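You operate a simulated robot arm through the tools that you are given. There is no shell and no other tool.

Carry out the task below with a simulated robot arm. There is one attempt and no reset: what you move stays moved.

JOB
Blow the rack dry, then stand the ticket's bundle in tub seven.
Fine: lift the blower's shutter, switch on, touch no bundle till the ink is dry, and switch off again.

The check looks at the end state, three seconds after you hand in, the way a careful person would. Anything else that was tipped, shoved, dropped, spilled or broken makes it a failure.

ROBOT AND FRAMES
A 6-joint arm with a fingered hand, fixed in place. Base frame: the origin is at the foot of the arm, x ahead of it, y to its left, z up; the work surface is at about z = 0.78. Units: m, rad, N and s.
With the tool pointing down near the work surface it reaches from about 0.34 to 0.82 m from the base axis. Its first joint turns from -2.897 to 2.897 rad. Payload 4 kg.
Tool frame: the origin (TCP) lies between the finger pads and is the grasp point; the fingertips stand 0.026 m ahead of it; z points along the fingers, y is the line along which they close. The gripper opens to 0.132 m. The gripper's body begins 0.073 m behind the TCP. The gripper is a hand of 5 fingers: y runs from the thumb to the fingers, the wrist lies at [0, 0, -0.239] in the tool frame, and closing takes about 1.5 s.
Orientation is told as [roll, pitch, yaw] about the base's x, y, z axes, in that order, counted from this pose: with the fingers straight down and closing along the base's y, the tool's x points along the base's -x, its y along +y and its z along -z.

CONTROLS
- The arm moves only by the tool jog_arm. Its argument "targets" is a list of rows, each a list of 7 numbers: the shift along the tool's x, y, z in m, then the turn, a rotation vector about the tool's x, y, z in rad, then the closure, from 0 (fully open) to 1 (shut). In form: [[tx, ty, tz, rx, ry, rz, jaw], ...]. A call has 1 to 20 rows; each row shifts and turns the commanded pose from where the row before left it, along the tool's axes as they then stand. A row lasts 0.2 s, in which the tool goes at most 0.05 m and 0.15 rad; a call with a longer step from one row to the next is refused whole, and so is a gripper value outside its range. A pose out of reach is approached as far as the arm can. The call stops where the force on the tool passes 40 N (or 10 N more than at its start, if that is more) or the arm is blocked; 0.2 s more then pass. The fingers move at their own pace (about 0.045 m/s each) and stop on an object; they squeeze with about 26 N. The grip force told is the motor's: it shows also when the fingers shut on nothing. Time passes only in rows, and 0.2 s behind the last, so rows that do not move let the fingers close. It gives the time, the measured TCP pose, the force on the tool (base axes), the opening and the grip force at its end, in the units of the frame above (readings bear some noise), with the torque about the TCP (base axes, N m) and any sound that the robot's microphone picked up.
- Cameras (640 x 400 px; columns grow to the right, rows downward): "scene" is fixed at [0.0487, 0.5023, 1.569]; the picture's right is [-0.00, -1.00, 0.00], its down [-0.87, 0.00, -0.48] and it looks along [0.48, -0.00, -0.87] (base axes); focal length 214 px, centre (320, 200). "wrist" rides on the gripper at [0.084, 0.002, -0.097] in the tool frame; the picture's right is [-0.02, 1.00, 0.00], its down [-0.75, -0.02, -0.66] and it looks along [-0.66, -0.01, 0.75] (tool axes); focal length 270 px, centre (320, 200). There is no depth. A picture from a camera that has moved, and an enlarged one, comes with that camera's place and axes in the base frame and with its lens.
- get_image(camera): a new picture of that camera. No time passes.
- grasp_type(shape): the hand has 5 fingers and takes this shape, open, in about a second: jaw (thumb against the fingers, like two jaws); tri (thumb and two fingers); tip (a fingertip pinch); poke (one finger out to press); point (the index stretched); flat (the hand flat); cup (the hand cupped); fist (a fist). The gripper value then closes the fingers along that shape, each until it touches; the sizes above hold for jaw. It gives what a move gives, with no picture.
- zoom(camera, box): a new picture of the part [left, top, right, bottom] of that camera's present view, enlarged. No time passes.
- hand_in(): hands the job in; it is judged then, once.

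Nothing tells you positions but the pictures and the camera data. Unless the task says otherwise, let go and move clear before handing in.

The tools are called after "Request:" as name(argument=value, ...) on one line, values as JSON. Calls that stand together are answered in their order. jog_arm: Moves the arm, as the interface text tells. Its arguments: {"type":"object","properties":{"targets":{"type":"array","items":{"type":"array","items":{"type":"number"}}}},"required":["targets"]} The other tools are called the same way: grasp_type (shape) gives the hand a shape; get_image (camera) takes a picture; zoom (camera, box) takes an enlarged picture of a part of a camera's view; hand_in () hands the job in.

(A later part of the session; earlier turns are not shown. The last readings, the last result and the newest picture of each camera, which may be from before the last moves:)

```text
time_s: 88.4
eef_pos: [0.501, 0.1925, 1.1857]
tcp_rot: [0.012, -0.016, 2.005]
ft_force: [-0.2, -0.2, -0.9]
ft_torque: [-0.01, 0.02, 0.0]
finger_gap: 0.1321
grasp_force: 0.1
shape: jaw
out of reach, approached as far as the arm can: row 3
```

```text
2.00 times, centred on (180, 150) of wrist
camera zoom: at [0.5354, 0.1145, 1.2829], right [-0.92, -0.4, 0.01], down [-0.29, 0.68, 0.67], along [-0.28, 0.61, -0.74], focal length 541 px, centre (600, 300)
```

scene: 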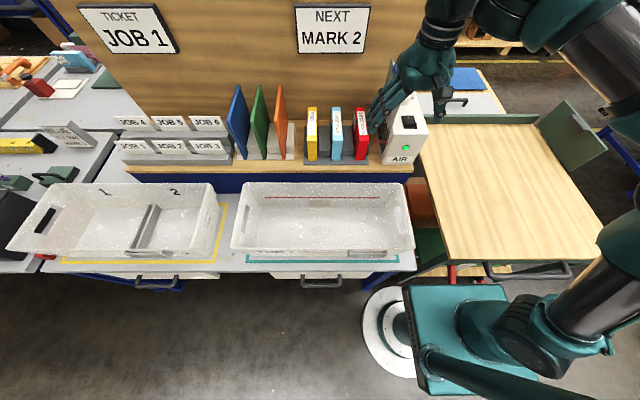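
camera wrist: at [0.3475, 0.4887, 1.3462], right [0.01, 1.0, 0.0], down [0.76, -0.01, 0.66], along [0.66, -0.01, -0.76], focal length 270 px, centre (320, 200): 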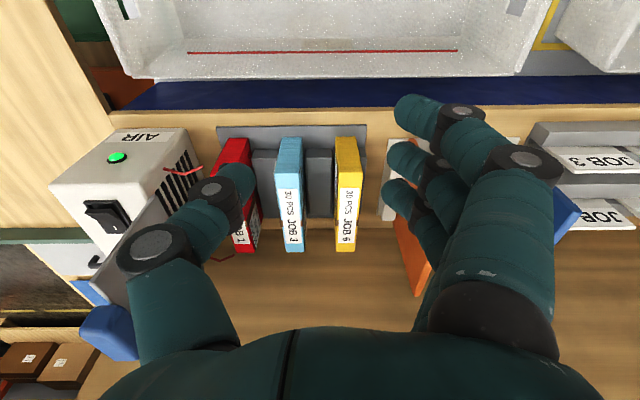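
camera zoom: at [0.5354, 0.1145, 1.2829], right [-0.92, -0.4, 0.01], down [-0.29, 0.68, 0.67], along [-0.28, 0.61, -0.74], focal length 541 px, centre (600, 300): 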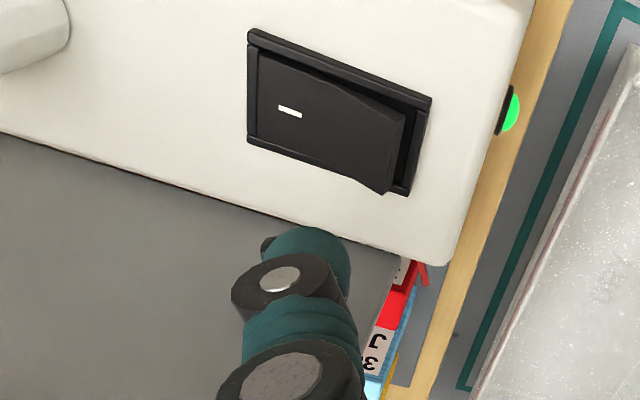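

I'll add the same slight back-tilt as before, which frees the downward motion, and lower to just above the O end.

Request:
jog_arm(targets=[[0, 0, 0, -0.0747, -0.0072, 0, 0], [0, 0, 0, -0.0747, -0.0072, 0, 0], [0.0009, -0.0021, 0.0113, 0, 0, 0, 0], [0.001, -0.0022, 0.0113, 0, 0, 0, 0], [0, 0, 0, 0, 0, 0, 0]])

Request:
zoom(camera="scene", box=[380, 85, 444, 145])

Request:
zoom(camera="wrist", box=[60, 50, 300, 250])

```text
time_s: 89.6
eef_pos: [0.4976, 0.1909, 1.1549]
tcp_rot: [0.153, -0.011, 2.005]
ft_force: [-0.5, -0.7, -0.5]
ft_torque: [0.01, 0.0, 0.0]
finger_gap: 0.1319
grasp_force: 0.2
shape: jaw
out of reach, approached as far as the arm can: row 2, 3
```

```text
6.67 times, centred on (412, 115) of scene
camera zoom: at [0.0487, 0.5023, 1.569], right [0.0, -1.0, 0.0], down [-0.87, 0.0, -0.48], along [0.48, 0.0, -0.87], focal length 1430 px, centre (-293, 767)
```

zoom: 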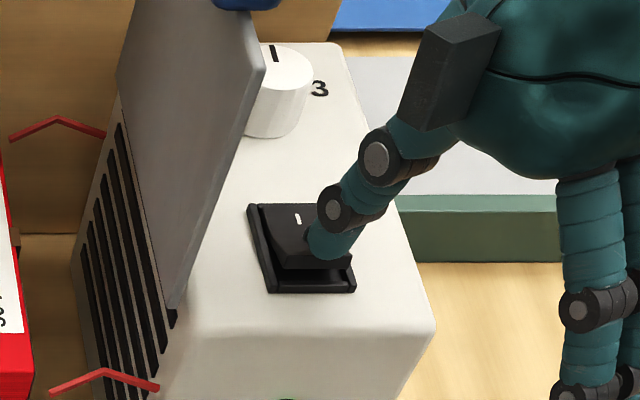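

```text
2.00 times, centred on (180, 150) of wrist
camera zoom: at [0.5453, 0.1186, 1.2498], right [-0.9, -0.4, 0.15], down [-0.21, 0.73, 0.66], along [-0.37, 0.56, -0.74], focal length 541 px, centre (600, 300)
```

zoom: 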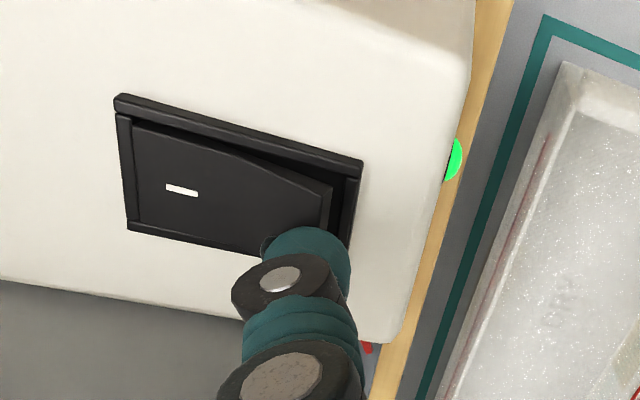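

The thumb tip sits at the front edge of the raised O end. I'll nudge 5 mm forward and then press down in small steps.

Request:
jog_arm(targets=[[0.0012, -0.0049, -0.0007, 0, 0, 0, 0], [0, -0.0006, 0.004, 0, 0, 0, 0], [0, -0.0006, 0.004, 0, 0, 0, 0], [0, 0, 0, 0, 0, 0, 0]])

Request:
zoom(camera="scene", box=[380, 100, 444, 160])

```text
time_s: 90.6
eef_pos: [0.5021, 0.1901, 1.1465]
tcp_rot: [0.153, -0.017, 2.003]
ft_force: [-0.8, 0.5, -0.5]
ft_torque: [-0.01, 0.04, 0.01]
finger_gap: 0.132
grasp_force: 0.0
shape: jaw
```

```text
6.67 times, centred on (412, 130) of scene
camera zoom: at [0.0487, 0.5023, 1.569], right [0.0, -1.0, 0.0], down [-0.87, 0.0, -0.48], along [0.48, 0.0, -0.87], focal length 1430 px, centre (-293, 667)
```

zoom: 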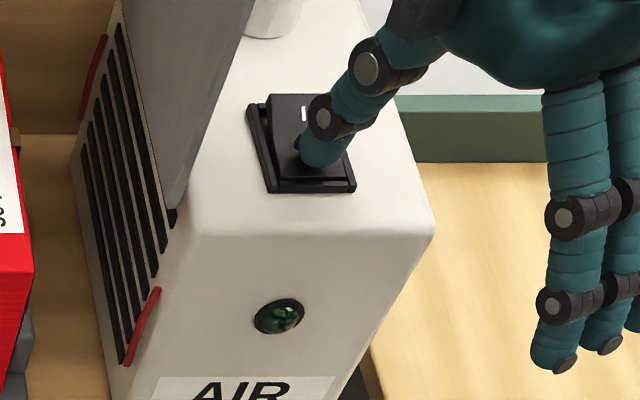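

The lamp is out and the ribbons hang limp, so the blower is off. I'll retract from the switch, level the hand, yaw back to 0 in free space, then study how slim the pinch shapes are before grasping the bundle.

Request:
jog_arm(targets=[[0, 0.0018, -0.012, 0, 0, 0, 0], [-0.008, 0.015, -0.012, 0, 0, 0, 0], [-0.01, 0.03, -0.015, 0.075, 0.007, 0, 0], [-0.01, 0.03, -0.015, 0.075, 0.007, 0, 0], [-0.03, 0.02, -0.015, 0, 0, 0, 0], [0, 0, 0, 0, 0, 0.143, 0], [0, 0, 0, 0, 0, 0.143, 0], [0, 0, 0, 0, 0, 0.143, 0], [0, 0, 0, 0, 0, 0.143, 0], [0, 0, 0, 0, 0, 0.143, 0], [0, 0, 0, 0, 0, 0.143, 0], [0, 0, 0, 0, 0, 0.143, 0], [0, 0, 0, 0, 0, 0.143, 0], [0, 0, 0, 0, 0, 0.143, 0], [0, 0, 0, 0, 0, 0.143, 0], [0, 0, 0, 0, 0, 0.143, 0], [0, 0, 0, 0, 0, 0.143, 0], [0, 0, 0, 0, 0, 0.143, 0], [0, 0, 0, 0, 0, 0.143, 0], [0, 0, 0, 0, 0, 0, 0]])

Request:
grasp_type(shape="tip")

Request:
jog_arm(targets=[[0, 0, 0, 0, 0, 0, 0.3], [0, 0, 0, 0, 0, 0, 0.6], [0, 0, 0, 0, 0, 0, 0.7], [0, 0, 0, 0, 0, 0, 0.7], [0, 0, 0, 0, 0, 0, 0.7], [0, 0, 0, 0, 0, 0, 0.7]])

Request:
get_image(camera="wrist")

Request:
get_image(camera="scene")

```text
time_s: 94.8
eef_pos: [0.3956, 0.2013, 1.2213]
tcp_rot: [-0.001, 0.004, 0.003]
ft_force: [-0.2, 0.1, -0.5]
ft_torque: [0.02, -0.03, -0.04]
finger_gap: 0.132
grasp_force: 0.0
shape: jaw
out of reach, approached as far as the arm can: row 2
```

```text
time_s: 95.7
eef_pos: [0.396, 0.2015, 1.2209]
tcp_rot: [-0.001, 0.004, 0.007]
ft_force: [-0.1, 0.0, 0.4]
ft_torque: [0.01, -0.02, 0.02]
finger_gap: 0.1318
grasp_force: 0.1
shape: tip
```

```text
time_s: 97.1
eef_pos: [0.3952, 0.2021, 1.2208]
tcp_rot: [-0.002, 0.004, 0.004]
ft_force: [0.2, -1.1, 0.1]
ft_torque: [0.02, 0.0, -0.03]
finger_gap: 0.0402
grasp_force: 0.2
shape: tip
```

```text
taken
camera wrist: at [0.311, 0.2046, 1.3185], right [0.01, 1.0, 0.0], down [0.76, -0.01, 0.65], along [0.65, -0.01, -0.76], focal length 270 px, centre (320, 200)
```

wrist: 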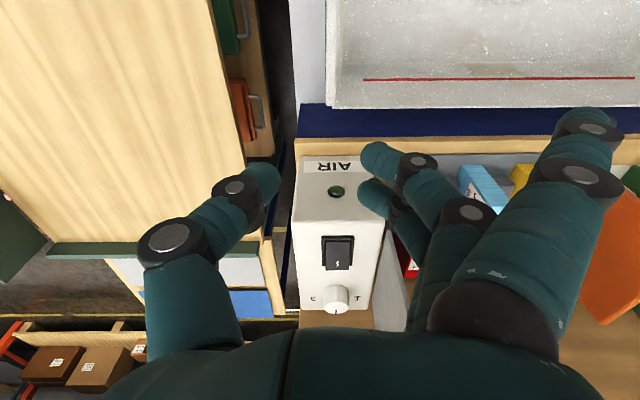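

```text
taken
```

scene: 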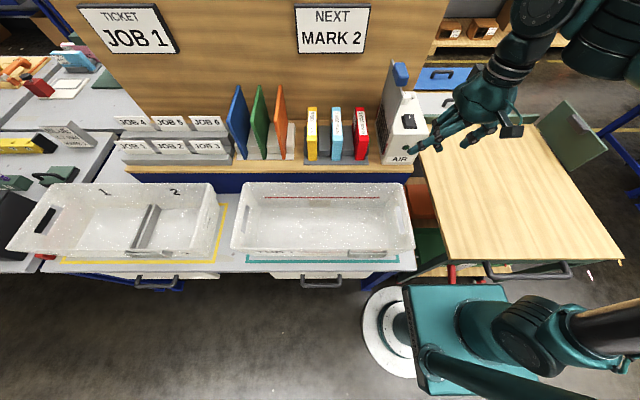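

Request:
grasp_type(shape="jaw")

Request:
jog_arm(targets=[[0, 0, 0, 0, 0, 0, 0.3], [0, 0, 0, 0, 0, 0, 0.6], [0, 0, 0, 0, 0, 0, 0.7], [0, 0, 0, 0, 0, 0, 0.7], [0, 0, 0, 0, 0, 0, 0.7], [0, 0, 0, 0, 0, 0, 0.7]])

Request:
get_image(camera="wrist")

Request:
zoom(camera="scene", box=[390, 70, 540, 170])

```text
time_s: 98.0
eef_pos: [0.3959, 0.2022, 1.2209]
tcp_rot: [-0.002, 0.005, 0.005]
ft_force: [0.0, -0.4, -0.1]
ft_torque: [0.02, 0.03, 0.03]
finger_gap: 0.1319
grasp_force: 0.1
shape: jaw
```

```text
time_s: 99.4
eef_pos: [0.3952, 0.2019, 1.2204]
tcp_rot: [-0.003, 0.005, 0.005]
ft_force: [0.4, 0.0, -0.1]
ft_torque: [0.0, -0.01, -0.01]
finger_gap: 0.0401
grasp_force: 0.1
shape: jaw
```

```text
taken
camera wrist: at [0.311, 0.2046, 1.3185], right [0.01, 1.0, 0.0], down [0.76, -0.01, 0.65], along [0.65, -0.01, -0.76], focal length 270 px, centre (320, 200)
```

wrist: 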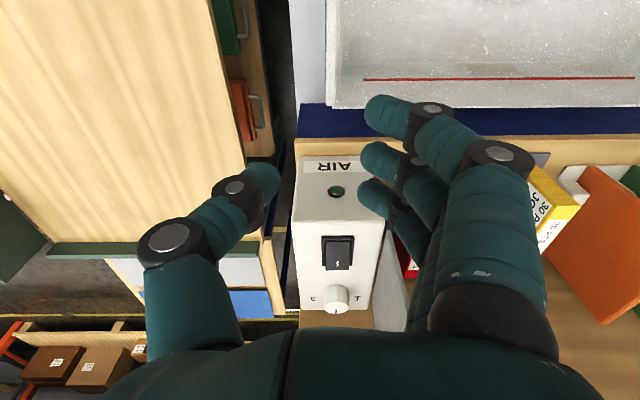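

```text
4.00 times, centred on (465, 120) of scene
camera zoom: at [0.0487, 0.5023, 1.569], right [0.0, -1.0, 0.0], down [-0.87, 0.0, -0.48], along [0.48, 0.0, -0.87], focal length 858 px, centre (-260, 520)
```

zoom: 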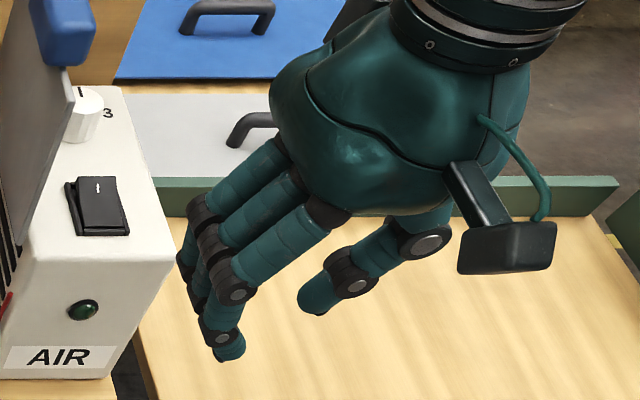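

At a 4 cm gap the hand is slim enough to straddle the red bundle: about 1 cm to the blower wall and 1.5 cm to the cyan bundle. I'll go in front of the rack, in line with the red bundle, descend there, then slide in from the front.

Request:
jog_arm(targets=[[-0.0112, 0.0395, 0.01, 0, 0, 0, 0.66], [-0.0112, 0.0395, 0.01, 0, 0, 0, 0.66], [-0.0112, 0.0395, 0.01, 0, 0, 0, 0.66], [-0.0112, 0.0395, 0.01, 0, 0, 0, 0.66], [0, 0, 0, 0, 0, 0, 0.66]])

Request:
get_image(camera="wrist")

Request:
zoom(camera="wrist", box=[250, 80, 410, 240])

```text
time_s: 100.6
eef_pos: [0.4342, 0.3643, 1.1799]
tcp_rot: [-0.001, 0.005, 0.006]
ft_force: [-0.4, -0.7, -0.6]
ft_torque: [0.01, 0.03, 0.02]
finger_gap: 0.0446
grasp_force: 0.0
shape: jaw
```

```text
taken
camera wrist: at [0.3494, 0.3664, 1.2782], right [0.01, 1.0, 0.0], down [0.76, -0.01, 0.65], along [0.65, -0.01, -0.76], focal length 270 px, centre (320, 200)
```

wrist: 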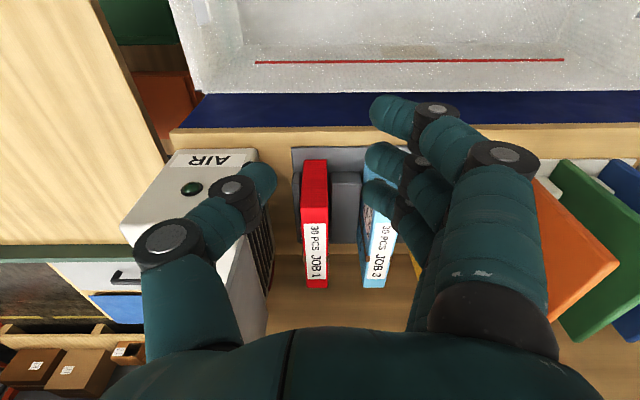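

```text
2.50 times, centred on (330, 160) of wrist
camera zoom: at [0.3494, 0.3664, 1.2782], right [0.01, 1.0, 0.0], down [0.76, -0.01, 0.65], along [0.65, -0.01, -0.76], focal length 676 px, centre (295, 300)
```

zoom: 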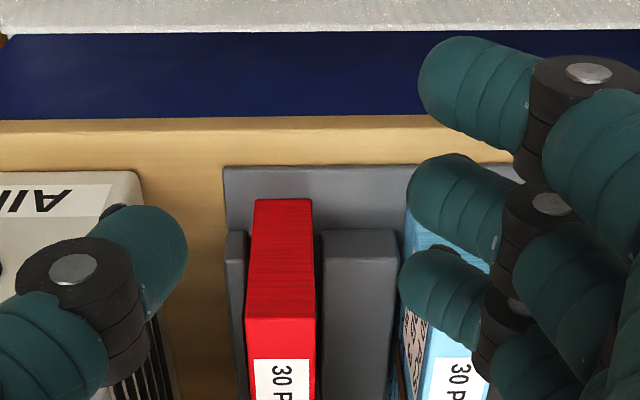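

The bundle is centred at y ≈ 0.358 in this view, consistent with the scene estimate of 0.359. I'll descend in front of the rack to grasp height with y ≈ 0.360.

Request:
jog_arm(targets=[[0, -0.001, 0.036, 0, 0, 0, 0.66], [0, -0.001, 0.036, 0, 0, 0, 0.66], [0, -0.001, 0.036, 0, 0, 0, 0.66], [0, -0.001, 0.035, 0, 0, 0, 0.66], [0, 0, 0, 0, 0, 0, 0.66]])

Request:
get_image(camera="wrist")

Request:
zoom(camera="scene", box=[300, 90, 440, 190])

```text
time_s: 101.8
eef_pos: [0.4387, 0.3552, 1.038]
tcp_rot: [-0.001, 0.005, 0.003]
ft_force: [0.5, -1.0, -0.8]
ft_torque: [0.0, -0.01, 0.0]
finger_gap: 0.0446
grasp_force: 0.1
shape: jaw
```

```text
taken
camera wrist: at [0.3537, 0.3567, 1.1356], right [0.01, 1.0, 0.0], down [0.76, -0.01, 0.65], along [0.65, -0.01, -0.76], focal length 270 px, centre (320, 200)
```

wrist: 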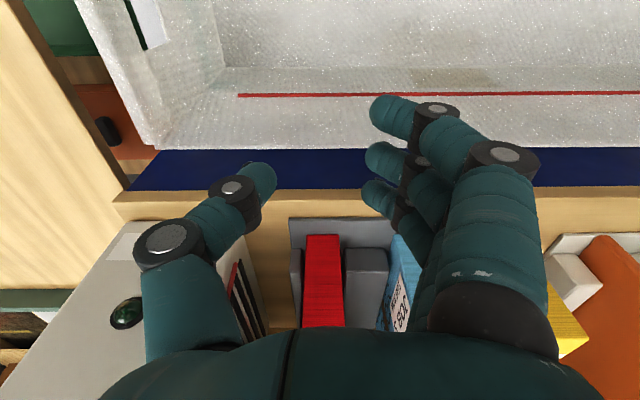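

```text
4.00 times, centred on (370, 140) of scene
camera zoom: at [0.0487, 0.5023, 1.569], right [0.0, -1.0, 0.0], down [-0.87, 0.0, -0.48], along [0.48, 0.0, -0.87], focal length 858 px, centre (120, 440)
```

zoom: 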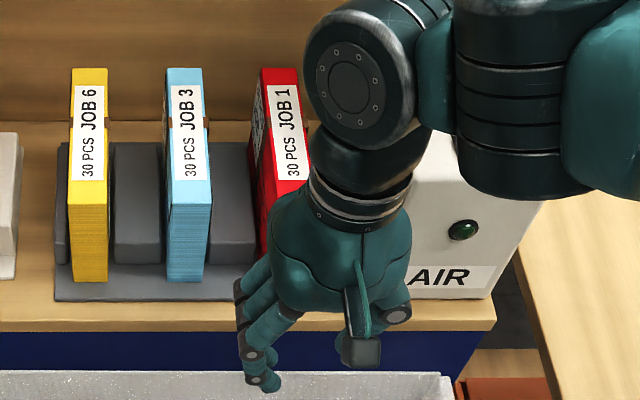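

Vertical descent is fine here. Before sliding in, I need to check whether the arm's wrist links clear the raised shutter handle, so I'll look at the whole arm.

Request:
get_image(camera="scene")

Request:
zoom(camera="scene", box=[350, 60, 510, 200])

```text
taken
```

scene: 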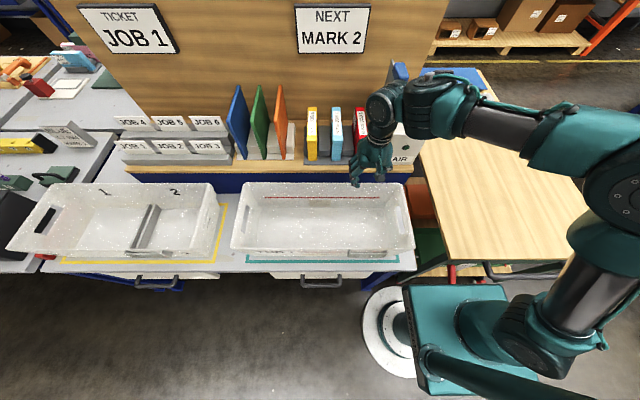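

```text
2.86 times, centred on (430, 130) of scene
camera zoom: at [0.0487, 0.5023, 1.569], right [0.0, -1.0, 0.0], down [-0.87, 0.0, -0.48], along [0.48, 0.0, -0.87], focal length 613 px, centre (6, 400)
```

zoom: 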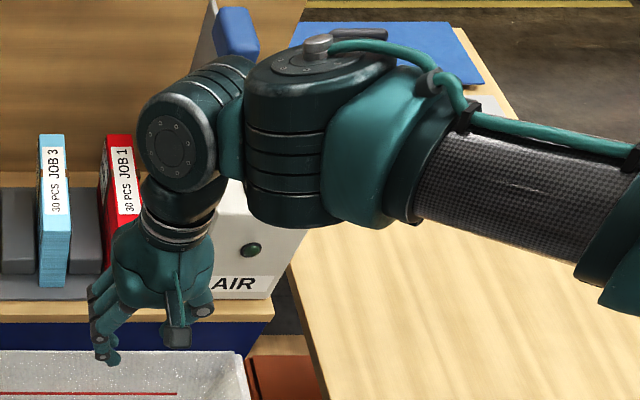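

The arm's wrist joint hangs about 14 cm above the TCP on the blower side, so at grasp height it would hit the raised shutter. With the blower off, I'll lower the shutter temporarily, take the bundle, and re-lift the shutter afterwards. First I'll go back up to the handle's level.

Request:
jog_arm(targets=[[-0.0045, -0.0117, -0.038, 0, 0, 0, 0.5], [-0.0045, -0.0117, -0.038, 0, 0, 0, 0.5], [-0.0045, -0.0117, -0.038, 0, 0, 0, 0.5], [-0.0045, -0.0117, -0.038, 0, 0, 0, 0.5], [-0.0045, -0.0117, -0.038, 0, 0, 0, 0.5], [-0.0045, -0.0117, -0.038, 0, 0, 0, 0.5], [0, 0, 0, 0, -0.127, 0, 0.5], [0, 0, 0, 0, 0, 0, 0.5]])

Request:
get_image(camera="wrist")

```text
time_s: 103.6
eef_pos: [0.4657, 0.286, 1.2668]
tcp_rot: [-0.005, -0.096, 0.005]
ft_force: [0.0, -1.0, 0.4]
ft_torque: [-0.02, 0.0, 0.01]
finger_gap: 0.0654
grasp_force: 0.1
shape: jaw
```

```text
taken
camera wrist: at [0.3719, 0.2895, 1.3568], right [0.02, 1.0, 0.0], down [0.69, -0.01, 0.73], along [0.73, -0.01, -0.69], focal length 270 px, centre (320, 200)
```

wrist: 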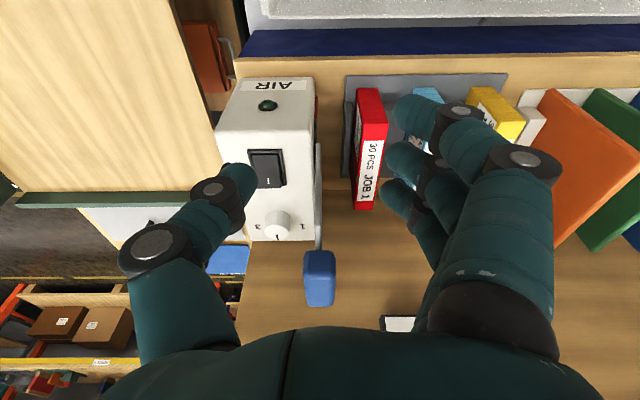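

Request:
jog_arm(targets=[[-0.037, 0, 0.0084, 0, -0.025, 0, 0.5], [-0.037, 0, 0.0084, 0, 0, 0, 0.5], [-0.037, 0, 0.0084, 0, 0, 0, 0.5], [-0.037, 0, 0.0084, 0, 0, 0, 0.5], [0, 0, 0, 0, 0, 0, 0.5]])

Request:
get_image(camera="wrist")

Request:
zoom(camera="scene", box=[350, 40, 450, 130])

```text
time_s: 104.8
eef_pos: [0.614, 0.2865, 1.2527]
tcp_rot: [-0.001, -0.144, 0.005]
ft_force: [0.1, -0.1, -0.1]
ft_torque: [-0.01, 0.03, 0.04]
finger_gap: 0.0649
grasp_force: 0.0
shape: jaw
```

```text
taken
camera wrist: at [0.5162, 0.2901, 1.3366], right [0.01, 1.0, 0.0], down [0.65, -0.01, 0.76], along [0.76, -0.01, -0.65], focal length 270 px, centre (320, 200)
```

wrist: 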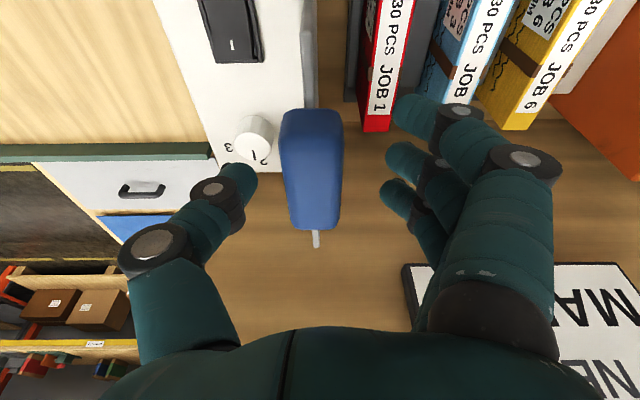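

```text
4.44 times, centred on (400, 85) of scene
camera zoom: at [0.0487, 0.5023, 1.569], right [0.0, -1.0, 0.0], down [-0.87, 0.0, -0.48], along [0.48, 0.0, -0.87], focal length 953 px, centre (-36, 711)
```

zoom: 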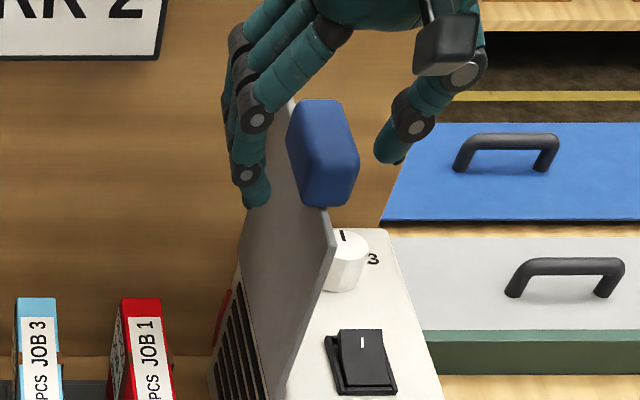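

Aligned on the handle again. I'll trim the tilt slightly and grip.

Request:
jog_arm(targets=[[0, 0, 0, 0, 0.03, 0, 0.5], [0, 0, 0, 0, 0, 0, 0.7], [0, 0, 0, 0, 0, 0, 0.85], [0, 0, 0, 0, 0, 0, 1.0], [0, 0, 0, 0, 0, 0, 1.0], [0, 0, 0, 0, 0, 0, 1.0]])

Request:
jog_arm(targets=[[0.0014, 0, 0.0119, 0, 0, 0, 1.0], [0.0014, 0, 0.0119, 0, 0, 0, 1.0], [0, 0, 0, 0, 0, 0, 1.0]])

Request:
zoom(camera="scene", box=[350, 60, 450, 160])

```text
time_s: 106.2
eef_pos: [0.6154, 0.2876, 1.2528]
tcp_rot: [-0.003, -0.117, 0.007]
ft_force: [-0.4, 3.9, -1.5]
ft_torque: [0.11, 0.02, 0.05]
finger_gap: 0.0244
grasp_force: 26.0
shape: jaw
```

```text
time_s: 107.0
eef_pos: [0.6162, 0.2882, 1.2275]
tcp_rot: [-0.002, -0.117, 0.008]
ft_force: [-17.8, 8.6, 0.4]
ft_torque: [0.23, 0.3, 0.05]
finger_gap: 0.0244
grasp_force: 25.9
shape: jaw
```

```text
4.00 times, centred on (400, 110) of scene
camera zoom: at [0.0487, 0.5023, 1.569], right [0.0, -1.0, 0.0], down [-0.87, 0.0, -0.48], along [0.48, 0.0, -0.87], focal length 858 px, centre (0, 560)
```

zoom: 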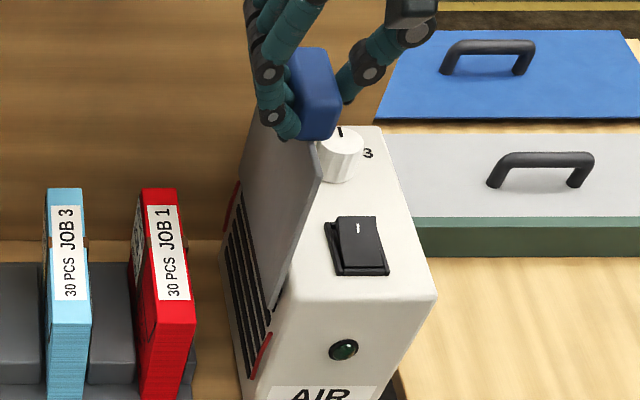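

The shutter is sliding down smoothly. I'll continue in steps, easing a little in x to relieve the side load.

Request:
jog_arm(targets=[[0.0022, -0.0005, 0.0119, 0, 0, 0, 1.0], [0.002, -0.0005, 0.0119, 0, 0, 0, 1.0], [0.0014, 0, 0.0119, 0, 0, 0, 1.0], [0, 0, 0, 0, 0, 0, 1.0]])

Request:
jog_arm(targets=[[0.0014, 0, 0.0119, 0, 0, 0, 1.0], [0.0014, 0, 0.0119, 0, 0, 0, 1.0], [0.0014, 0, 0.0119, 0, 0, 0, 1.0], [0, 0, 0, 0, 0, 0, 1.0]])

Request:
zoom(camera="scene", box=[350, 70, 450, 170])

```text
time_s: 108.0
eef_pos: [0.6147, 0.2864, 1.1934]
tcp_rot: [-0.002, -0.117, 0.007]
ft_force: [-20.8, 12.0, 1.0]
ft_torque: [0.34, 0.36, 0.06]
finger_gap: 0.0241
grasp_force: 26.0
shape: jaw
```

```text
time_s: 109.0
eef_pos: [0.6157, 0.2869, 1.1577]
tcp_rot: [-0.002, -0.117, 0.007]
ft_force: [-31.3, 10.8, -1.5]
ft_torque: [0.3, 0.57, 0.07]
finger_gap: 0.0241
grasp_force: 25.7
shape: jaw
```

```text
4.00 times, centred on (400, 120) of scene
camera zoom: at [0.0487, 0.5023, 1.569], right [0.0, -1.0, 0.0], down [-0.87, 0.0, -0.48], along [0.48, 0.0, -0.87], focal length 858 px, centre (0, 520)
```

zoom: 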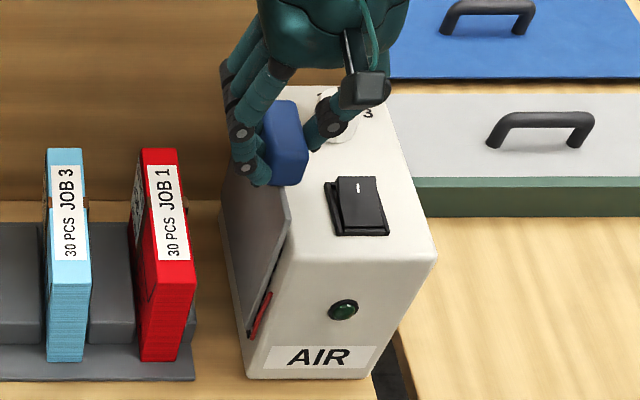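

The side force is growing, so I'll ease the hand 3 mm toward the base and 1 mm in y to see it drop before continuing.

Request:
jog_arm(targets=[[0.002, -0.0008, 0.0002, 0, 0, 0, 1.0], [0, 0, 0, 0, 0, 0, 1.0]])

```text
time_s: 109.6
eef_pos: [0.6159, 0.2854, 1.1579]
tcp_rot: [0.0, -0.117, 0.005]
ft_force: [-10.7, 17.4, -1.0]
ft_torque: [0.52, 0.2, 0.11]
finger_gap: 0.0239
grasp_force: 26.0
shape: jaw
```

Request:
jog_arm(targets=[[0.001, 0.0018, 0.0001, 0, 0, 0, 1.0], [0.0017, 0, 0.0119, 0, 0, 0, 1.0], [0, 0, 0, 0, 0, 0, 1.0]])

Request:
jog_arm(targets=[[0.001, 0, 0.008, 0, 0, 0, 1.0], [0, 0, 0, 0, 0, 0, 1.0]])

Request:
zoom(camera="scene", box=[350, 70, 450, 170])

```text
time_s: 110.4
eef_pos: [0.6153, 0.285, 1.1432]
tcp_rot: [-0.001, -0.117, 0.005]
ft_force: [7.4, 15.7, 0.6]
ft_torque: [0.49, -0.14, 0.04]
finger_gap: 0.0236
grasp_force: 25.9
shape: jaw
```

```text
time_s: 111.0
eef_pos: [0.615, 0.2865, 1.1361]
tcp_rot: [-0.001, -0.117, 0.005]
ft_force: [16.2, 13.2, 0.6]
ft_torque: [0.41, -0.32, 0.1]
finger_gap: 0.0237
grasp_force: 25.9
shape: jaw
```

```text
4.00 times, centred on (400, 120) of scene
camera zoom: at [0.0487, 0.5023, 1.569], right [0.0, -1.0, 0.0], down [-0.87, 0.0, -0.48], along [0.48, 0.0, -0.87], focal length 858 px, centre (0, 520)
```

zoom: 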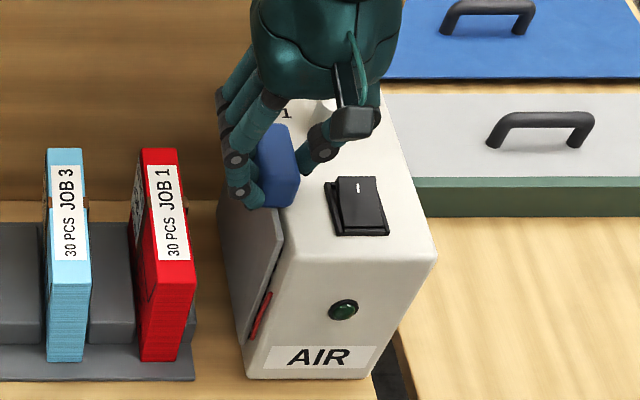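

Request:
jog_arm(targets=[[-0.0008, 0.001, 0.006, 0, 0, 0, 1.0], [0, 0, 0, 0, 0, 0, 1.0]])

Request:
zoom(camera="scene", box=[370, 125, 434, 175])

```text
time_s: 111.6
eef_pos: [0.6153, 0.2877, 1.1324]
tcp_rot: [-0.002, -0.117, 0.008]
ft_force: [-0.3, 3.5, 16.2]
ft_torque: [0.16, 0.0, 0.06]
finger_gap: 0.0242
grasp_force: 26.4
shape: jaw
```

```text
8.00 times, centred on (402, 150) of scene
camera zoom: at [0.0487, 0.5023, 1.569], right [0.0, -1.0, 0.0], down [-0.87, 0.0, -0.48], along [0.48, 0.0, -0.87], focal length 1716 px, centre (-336, 600)
```

zoom: 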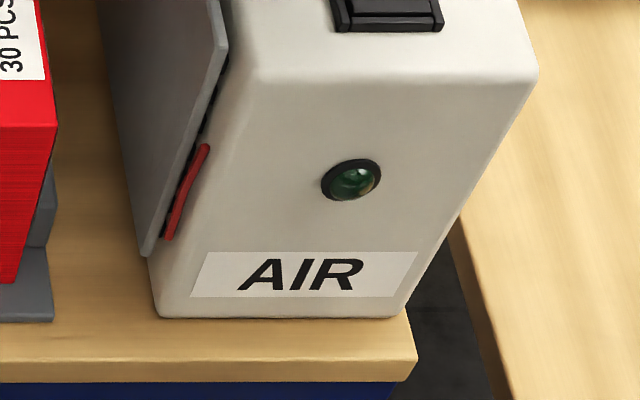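

The shutter is fully down and the blower's position matches the first picture exactly. I'll release the handle and rise straight up.

Request:
jog_arm(targets=[[0, 0, -0.0015, 0, 0, 0, 1.0], [0, 0, 0, 0, 0, 0, 0.85], [0, 0, 0, 0, 0, 0, 0.7], [0, 0, 0, 0, 0, 0, 0.55], [0, 0, 0, 0, 0, 0, 0.5], [0, 0, 0, 0, 0, 0, 0.5], [-0.004, 0, -0.035, 0, 0, 0, 0.5], [-0.004, 0, -0.035, 0, 0, 0, 0.5], [0.02, 0, -0.03, 0, 0, 0, 0.5], [0, 0, 0, 0, 0, 0, 0.5]])

Request:
get_image(camera="scene")

Request:
get_image(camera="wrist")

```text
time_s: 113.8
eef_pos: [0.5921, 0.2879, 1.2325]
tcp_rot: [-0.001, -0.117, 0.007]
ft_force: [0.2, -0.2, -0.1]
ft_torque: [-0.02, 0.02, 0.02]
finger_gap: 0.0652
grasp_force: 0.0
shape: jaw
```

```text
taken
```

scene: 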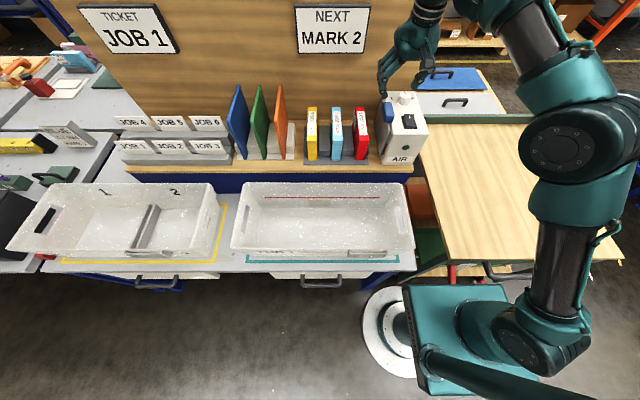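

```text
taken
camera wrist: at [0.4964, 0.2908, 1.3195], right [0.01, 1.0, 0.0], down [0.67, -0.01, 0.74], along [0.74, -0.01, -0.67], focal length 270 px, centre (320, 200)
```

wrist: 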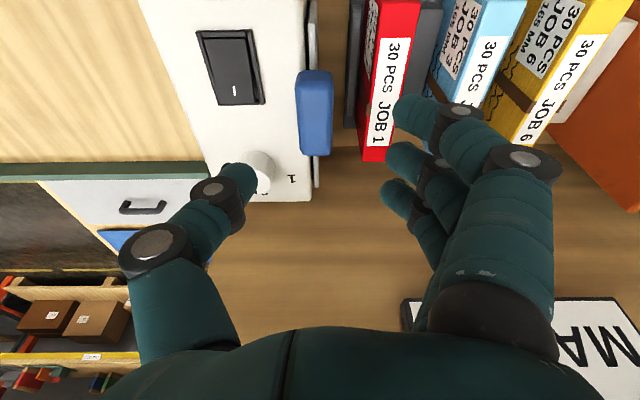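

The shutter is closed, the hand is clear, and nothing else has moved. To stay clear of the handle in x, I'll take the bundle slightly toward its rear (x ≈ 0.68). I'll level the hand with a slight lean away from the blower and hover above the bundle.

Request:
jog_arm(targets=[[0, 0.02, 0, 0, 0.06, 0, 0.6], [-0.01, 0.025, 0.005, 0, 0.057, 0, 0.66], [-0.02, 0.028, 0.02, 0.05, 0, 0, 0.66], [-0.025, 0, 0.025, 0, 0, 0, 0.66], [-0.025, 0, 0.025, 0, 0, 0, 0.66], [0, 0, 0, 0, 0, 0, 0.66]])

Request:
get_image(camera="wrist")

Request:
zoom(camera="scene", box=[320, 50, 440, 170])

```text
time_s: 115.2
eef_pos: [0.6393, 0.3427, 1.1401]
tcp_rot: [-0.053, -0.001, 0.007]
ft_force: [0.7, -0.9, 0.1]
ft_torque: [0.02, -0.02, 0.0]
finger_gap: 0.0452
grasp_force: 0.0
shape: jaw
out of reach, approached as far as the arm can: row 2, 3, 4, 5
```

```text
taken
camera wrist: at [0.5532, 0.3506, 1.2375], right [0.01, 1.0, -0.05], down [0.75, 0.02, 0.66], along [0.66, -0.05, -0.75], focal length 270 px, centre (320, 200)
```

wrist: 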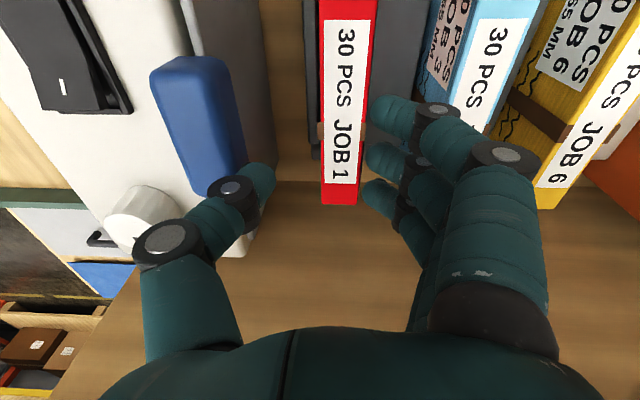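

```text
3.33 times, centred on (380, 110) of scene
camera zoom: at [0.0487, 0.5023, 1.569], right [0.0, -1.0, 0.0], down [-0.87, 0.0, -0.48], along [0.48, 0.0, -0.87], focal length 715 px, centre (120, 500)
```

zoom: 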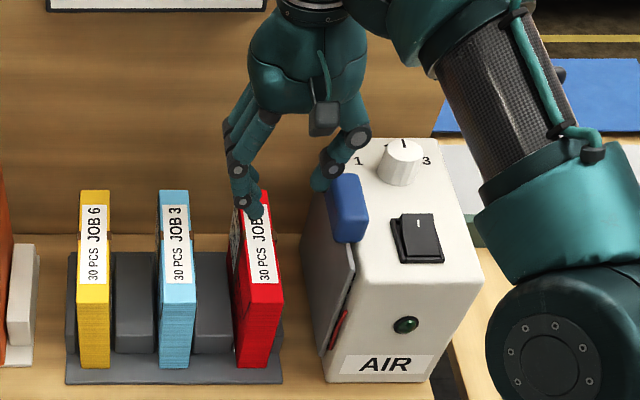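

Outer reach limits me here when vertical. I'll tilt forward about 0.1 rad to gain reach and move to hover over the rear half of the bundle, staying above its top.

Request:
jog_arm(targets=[[0, 0.006, 0.012, 0, -0.1, 0, 0.66], [-0.018, 0.007, 0.013, 0, 0, 0, 0.66], [-0.019, 0.007, 0.013, 0, 0, 0, 0.66], [0, 0, 0, 0, 0, 0, 0.66]])

Request:
get_image(camera="wrist")

Request:
zoom(camera="scene", box=[320, 60, 440, 160])

```text
time_s: 116.2
eef_pos: [0.6709, 0.3625, 1.104]
tcp_rot: [-0.05, -0.101, 0.01]
ft_force: [0.3, -0.2, 0.6]
ft_torque: [0.03, 0.06, 0.03]
finger_gap: 0.0452
grasp_force: 0.1
shape: jaw
out of reach, approached as far as the arm can: row 3
```

```text
taken
camera wrist: at [0.5764, 0.369, 1.1914], right [0.01, 1.0, -0.05], down [0.68, 0.03, 0.73], along [0.73, -0.04, -0.68], focal length 270 px, centre (320, 200)
```

wrist: 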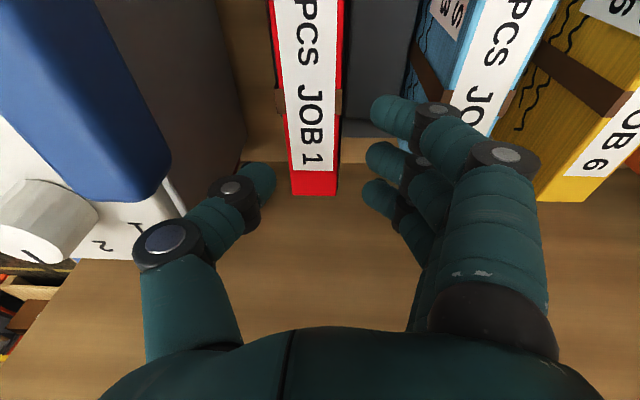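

```text
4.00 times, centred on (380, 110) of scene
camera zoom: at [0.0487, 0.5023, 1.569], right [0.0, -1.0, 0.0], down [-0.87, 0.0, -0.48], along [0.48, 0.0, -0.87], focal length 858 px, centre (80, 560)
```

zoom: 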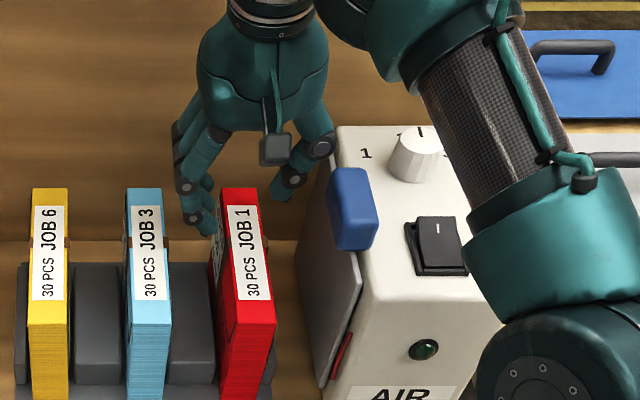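

The bundle sits nicely between thumb and fingers, but the thumb knuckle is still beside the handle's rear end. I'll tilt a little more for reach and move another 2 cm back so it clears before descending.

Request:
jog_arm(targets=[[0, -0.001, -0.002, 0, -0.1, 0, 0.66], [-0.011, -0.001, 0.0005, 0, 0, 0, 0.66], [-0.011, 0, 0.0005, 0, 0, 0, 0.66], [0, 0, 0, 0, 0, 0, 0.66]])

Request:
get_image(camera="wrist")

Request:
zoom(camera="scene", box=[330, 70, 420, 150])

```text
time_s: 117.2
eef_pos: [0.6813, 0.3608, 1.1056]
tcp_rot: [-0.053, -0.199, 0.016]
ft_force: [-0.1, -0.7, 0.0]
ft_torque: [-0.01, 0.02, 0.03]
finger_gap: 0.0451
grasp_force: 0.1
shape: jaw
out of reach, approached as far as the arm can: row 3
```

```text
taken
camera wrist: at [0.5792, 0.3671, 1.1839], right [0.01, 1.0, -0.05], down [0.61, 0.03, 0.79], along [0.79, -0.04, -0.61], focal length 270 px, centre (320, 200)
```

wrist: 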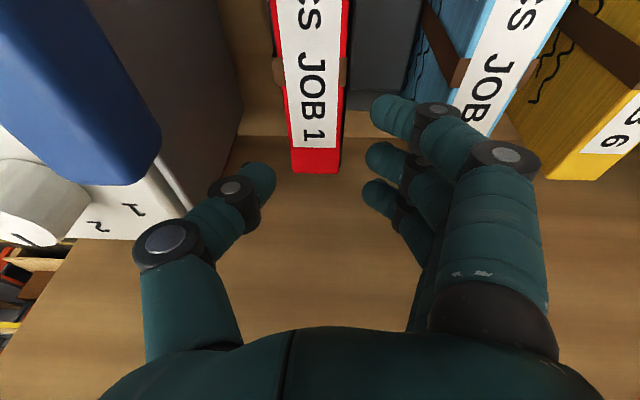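

```text
5.00 times, centred on (375, 110) of scene
camera zoom: at [0.0487, 0.5023, 1.569], right [0.0, -1.0, 0.0], down [-0.87, 0.0, -0.48], along [0.48, 0.0, -0.87], focal length 1072 px, centre (45, 650)
```

zoom: 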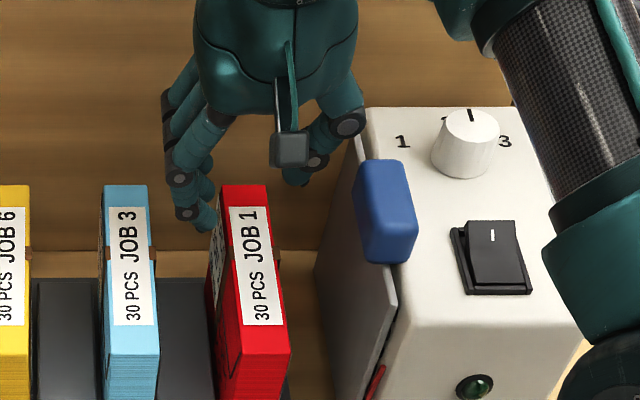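

Now I'll zoom to verify lateral alignment of the bundle between thumb and fingers before descending.

Request:
zoom(camera="wrist", box=[230, 60, 410, 220])

Request:
zoom(camera="scene", box=[340, 90, 400, 150])

```text
2.50 times, centred on (320, 140) of wrist
camera zoom: at [0.5792, 0.3671, 1.1839], right [0.01, 1.0, -0.05], down [0.61, 0.03, 0.79], along [0.79, -0.04, -0.61], focal length 676 px, centre (320, 350)
```

zoom: 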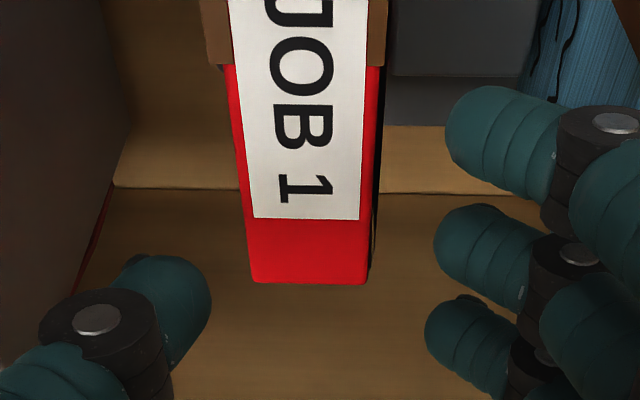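

```text
6.67 times, centred on (370, 120) of scene
camera zoom: at [0.0487, 0.5023, 1.569], right [0.0, -1.0, 0.0], down [-0.87, 0.0, -0.48], along [0.48, 0.0, -0.87], focal length 1430 px, centre (-13, 733)
```

zoom: 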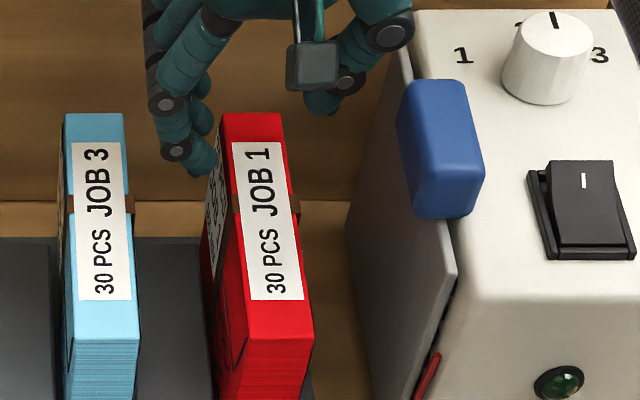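

Combining both views, the bundle sits slightly toward the thumb, so I'll shift 3 mm toward the blower side and begin descending in short steps.

Request:
jog_arm(targets=[[0, -0.003, 0, 0, 0, 0, 0.67], [0.0029, 0.0007, 0.0142, 0, 0, 0, 0.67], [0, 0, 0, 0, 0, 0, 0.67]])

Request:
zoom(camera="wrist", box=[230, 60, 410, 220])

Request:
zoom(camera="scene", box=[340, 90, 400, 150])

```text
time_s: 118.0
eef_pos: [0.6828, 0.3584, 1.093]
tcp_rot: [-0.052, -0.198, 0.016]
ft_force: [1.1, -0.4, 0.5]
ft_torque: [0.03, -0.01, -0.04]
finger_gap: 0.0441
grasp_force: 0.0
shape: jaw
```

```text
2.50 times, centred on (320, 140) of wrist
camera zoom: at [0.5798, 0.3649, 1.1701], right [0.01, 1.0, -0.05], down [0.61, 0.03, 0.79], along [0.79, -0.04, -0.61], focal length 676 px, centre (320, 350)
```

zoom: 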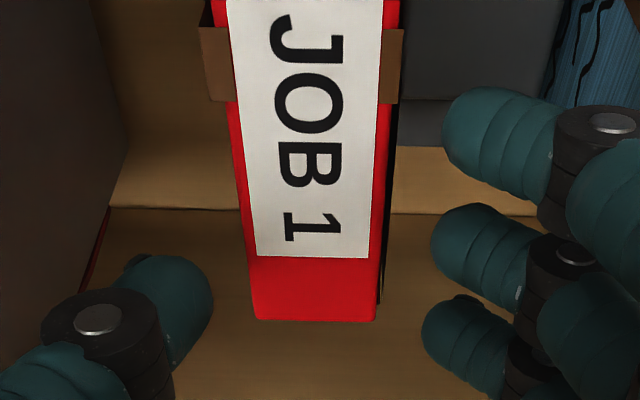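

```text
6.67 times, centred on (370, 120) of scene
camera zoom: at [0.0487, 0.5023, 1.569], right [0.0, -1.0, 0.0], down [-0.87, 0.0, -0.48], along [0.48, 0.0, -0.87], focal length 1430 px, centre (-13, 733)
```

zoom: 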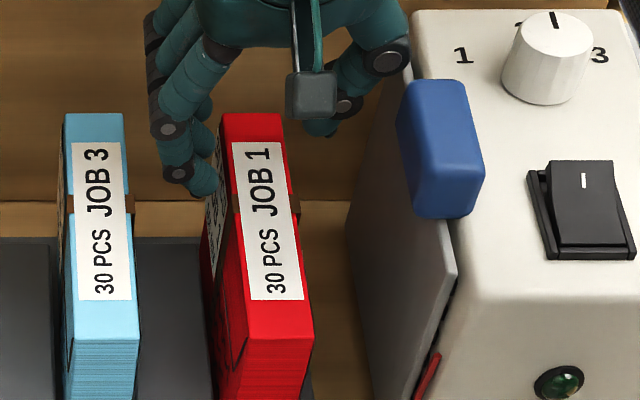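

Alignment is good on both sides. I'll continue down.

Request:
jog_arm(targets=[[0.0029, 0.0007, 0.0142, 0, 0, 0, 0.67], [0, 0, 0, 0, 0, 0, 0.67]])

Request:
zoom(camera="wrist", box=[130, 60, 410, 260])

Request:
zoom(camera="scene", box=[340, 90, 400, 150])

```text
time_s: 118.6
eef_pos: [0.6818, 0.3577, 1.0776]
tcp_rot: [-0.053, -0.197, 0.015]
ft_force: [-0.2, 0.2, -0.5]
ft_torque: [0.01, -0.01, 0.01]
finger_gap: 0.0441
grasp_force: 0.1
shape: jaw
```

```text
2.00 times, centred on (270, 160) of wrist
camera zoom: at [0.5789, 0.3637, 1.1548], right [0.01, 1.0, -0.05], down [0.61, 0.03, 0.79], along [0.79, -0.04, -0.61], focal length 541 px, centre (420, 280)
```

zoom: 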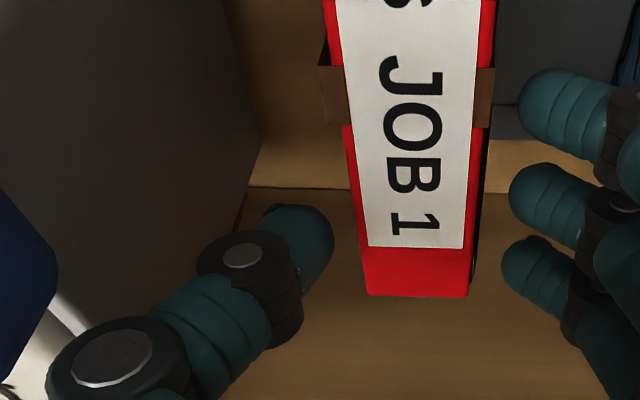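

```text
6.67 times, centred on (370, 120) of scene
camera zoom: at [0.0487, 0.5023, 1.569], right [0.0, -1.0, 0.0], down [-0.87, 0.0, -0.48], along [0.48, 0.0, -0.87], focal length 1430 px, centre (-13, 733)
```

zoom: 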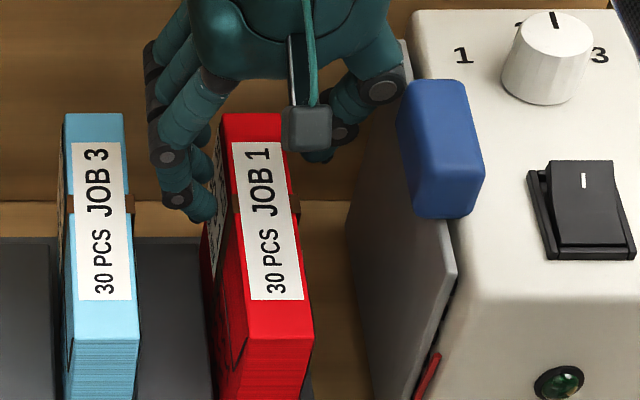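

Clear on both sides and no contact force. I'll continue to grasp depth.

Request:
jog_arm(targets=[[0.0029, 0.0007, 0.0142, 0, 0, 0, 0.67], [0.0029, 0.0007, 0.0142, 0, 0, 0, 0.67], [0, 0, 0, 0, 0, 0, 0.67]])

Request:
zoom(camera="wrist", box=[130, 60, 410, 260])

Request:
zoom(camera="scene", box=[340, 90, 400, 150])

```text
time_s: 119.4
eef_pos: [0.6822, 0.3581, 1.0455]
tcp_rot: [-0.055, -0.2, 0.016]
ft_force: [-0.3, 1.0, -0.4]
ft_torque: [0.01, 0.0, 0.03]
finger_gap: 0.044
grasp_force: 0.1
shape: jaw
```

```text
2.00 times, centred on (270, 160) of wrist
camera zoom: at [0.5792, 0.3634, 1.1249], right [0.01, 1.0, -0.05], down [0.61, 0.03, 0.79], along [0.79, -0.04, -0.61], focal length 541 px, centre (420, 280)
```

zoom: 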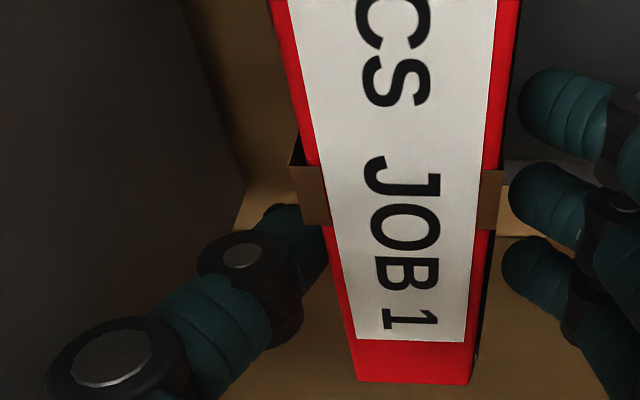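

```text
6.67 times, centred on (370, 120) of scene
camera zoom: at [0.0487, 0.5023, 1.569], right [0.0, -1.0, 0.0], down [-0.87, 0.0, -0.48], along [0.48, 0.0, -0.87], focal length 1430 px, centre (-13, 733)
```

zoom: 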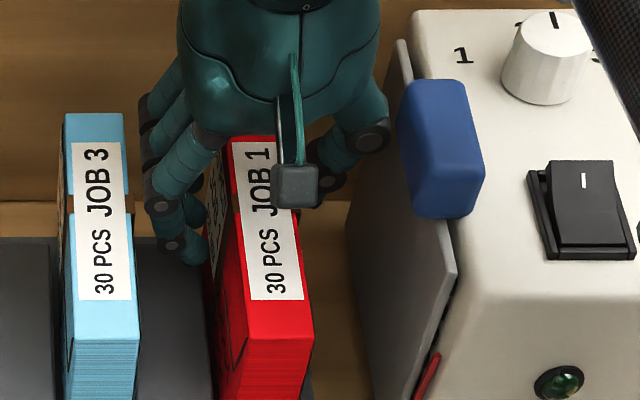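

The bundle's red sides are between thumb and fingers, nearly centred. I'll close the grip.

Request:
jog_arm(targets=[[0, 0, 0, 0, 0, 0, 0.75], [0, 0, 0, 0, 0, 0, 0.82], [0, 0, 0, 0, 0, 0, 0.9], [0, 0, 0, 0, 0, 0, 1.0], [0, 0, 0, 0, 0, 0, 1.0], [0, 0, 0, 0, 0, 0, 1.0]])

Request:
zoom(camera="wrist", box=[130, 60, 410, 260])

Request:
zoom(camera="scene", box=[330, 90, 410, 170])

```text
time_s: 120.8
eef_pos: [0.6814, 0.3572, 1.0467]
tcp_rot: [-0.053, -0.198, 0.017]
ft_force: [-0.7, 1.1, 0.3]
ft_torque: [0.06, -0.03, -0.06]
finger_gap: 0.0264
grasp_force: 26.0
shape: jaw
```

```text
2.00 times, centred on (270, 160) of wrist
camera zoom: at [0.5791, 0.3635, 1.125], right [0.01, 1.0, -0.05], down [0.61, 0.03, 0.79], along [0.79, -0.04, -0.61], focal length 541 px, centre (420, 280)
```

zoom: 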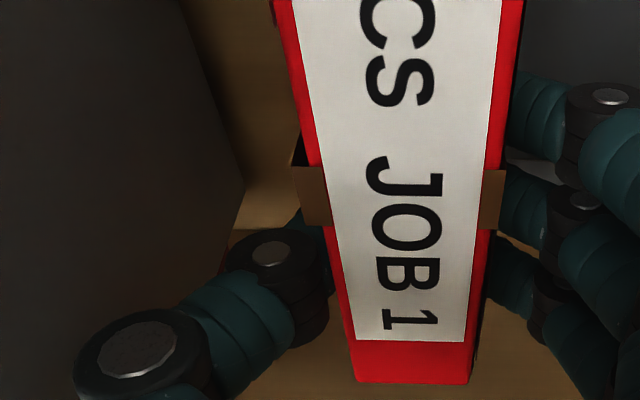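

```text
5.00 times, centred on (370, 130) of scene
camera zoom: at [0.0487, 0.5023, 1.569], right [0.0, -1.0, 0.0], down [-0.87, 0.0, -0.48], along [0.48, 0.0, -0.87], focal length 1072 px, centre (70, 550)
```

zoom: 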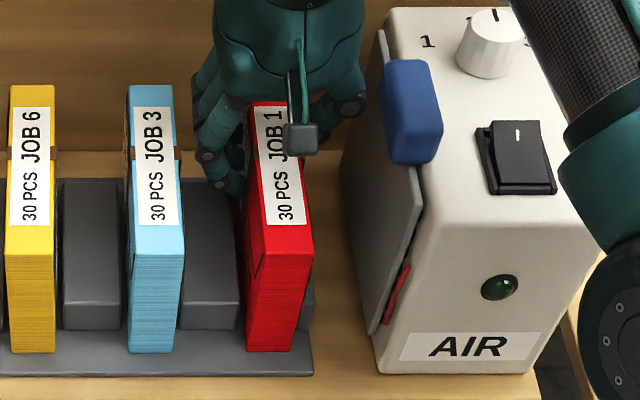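

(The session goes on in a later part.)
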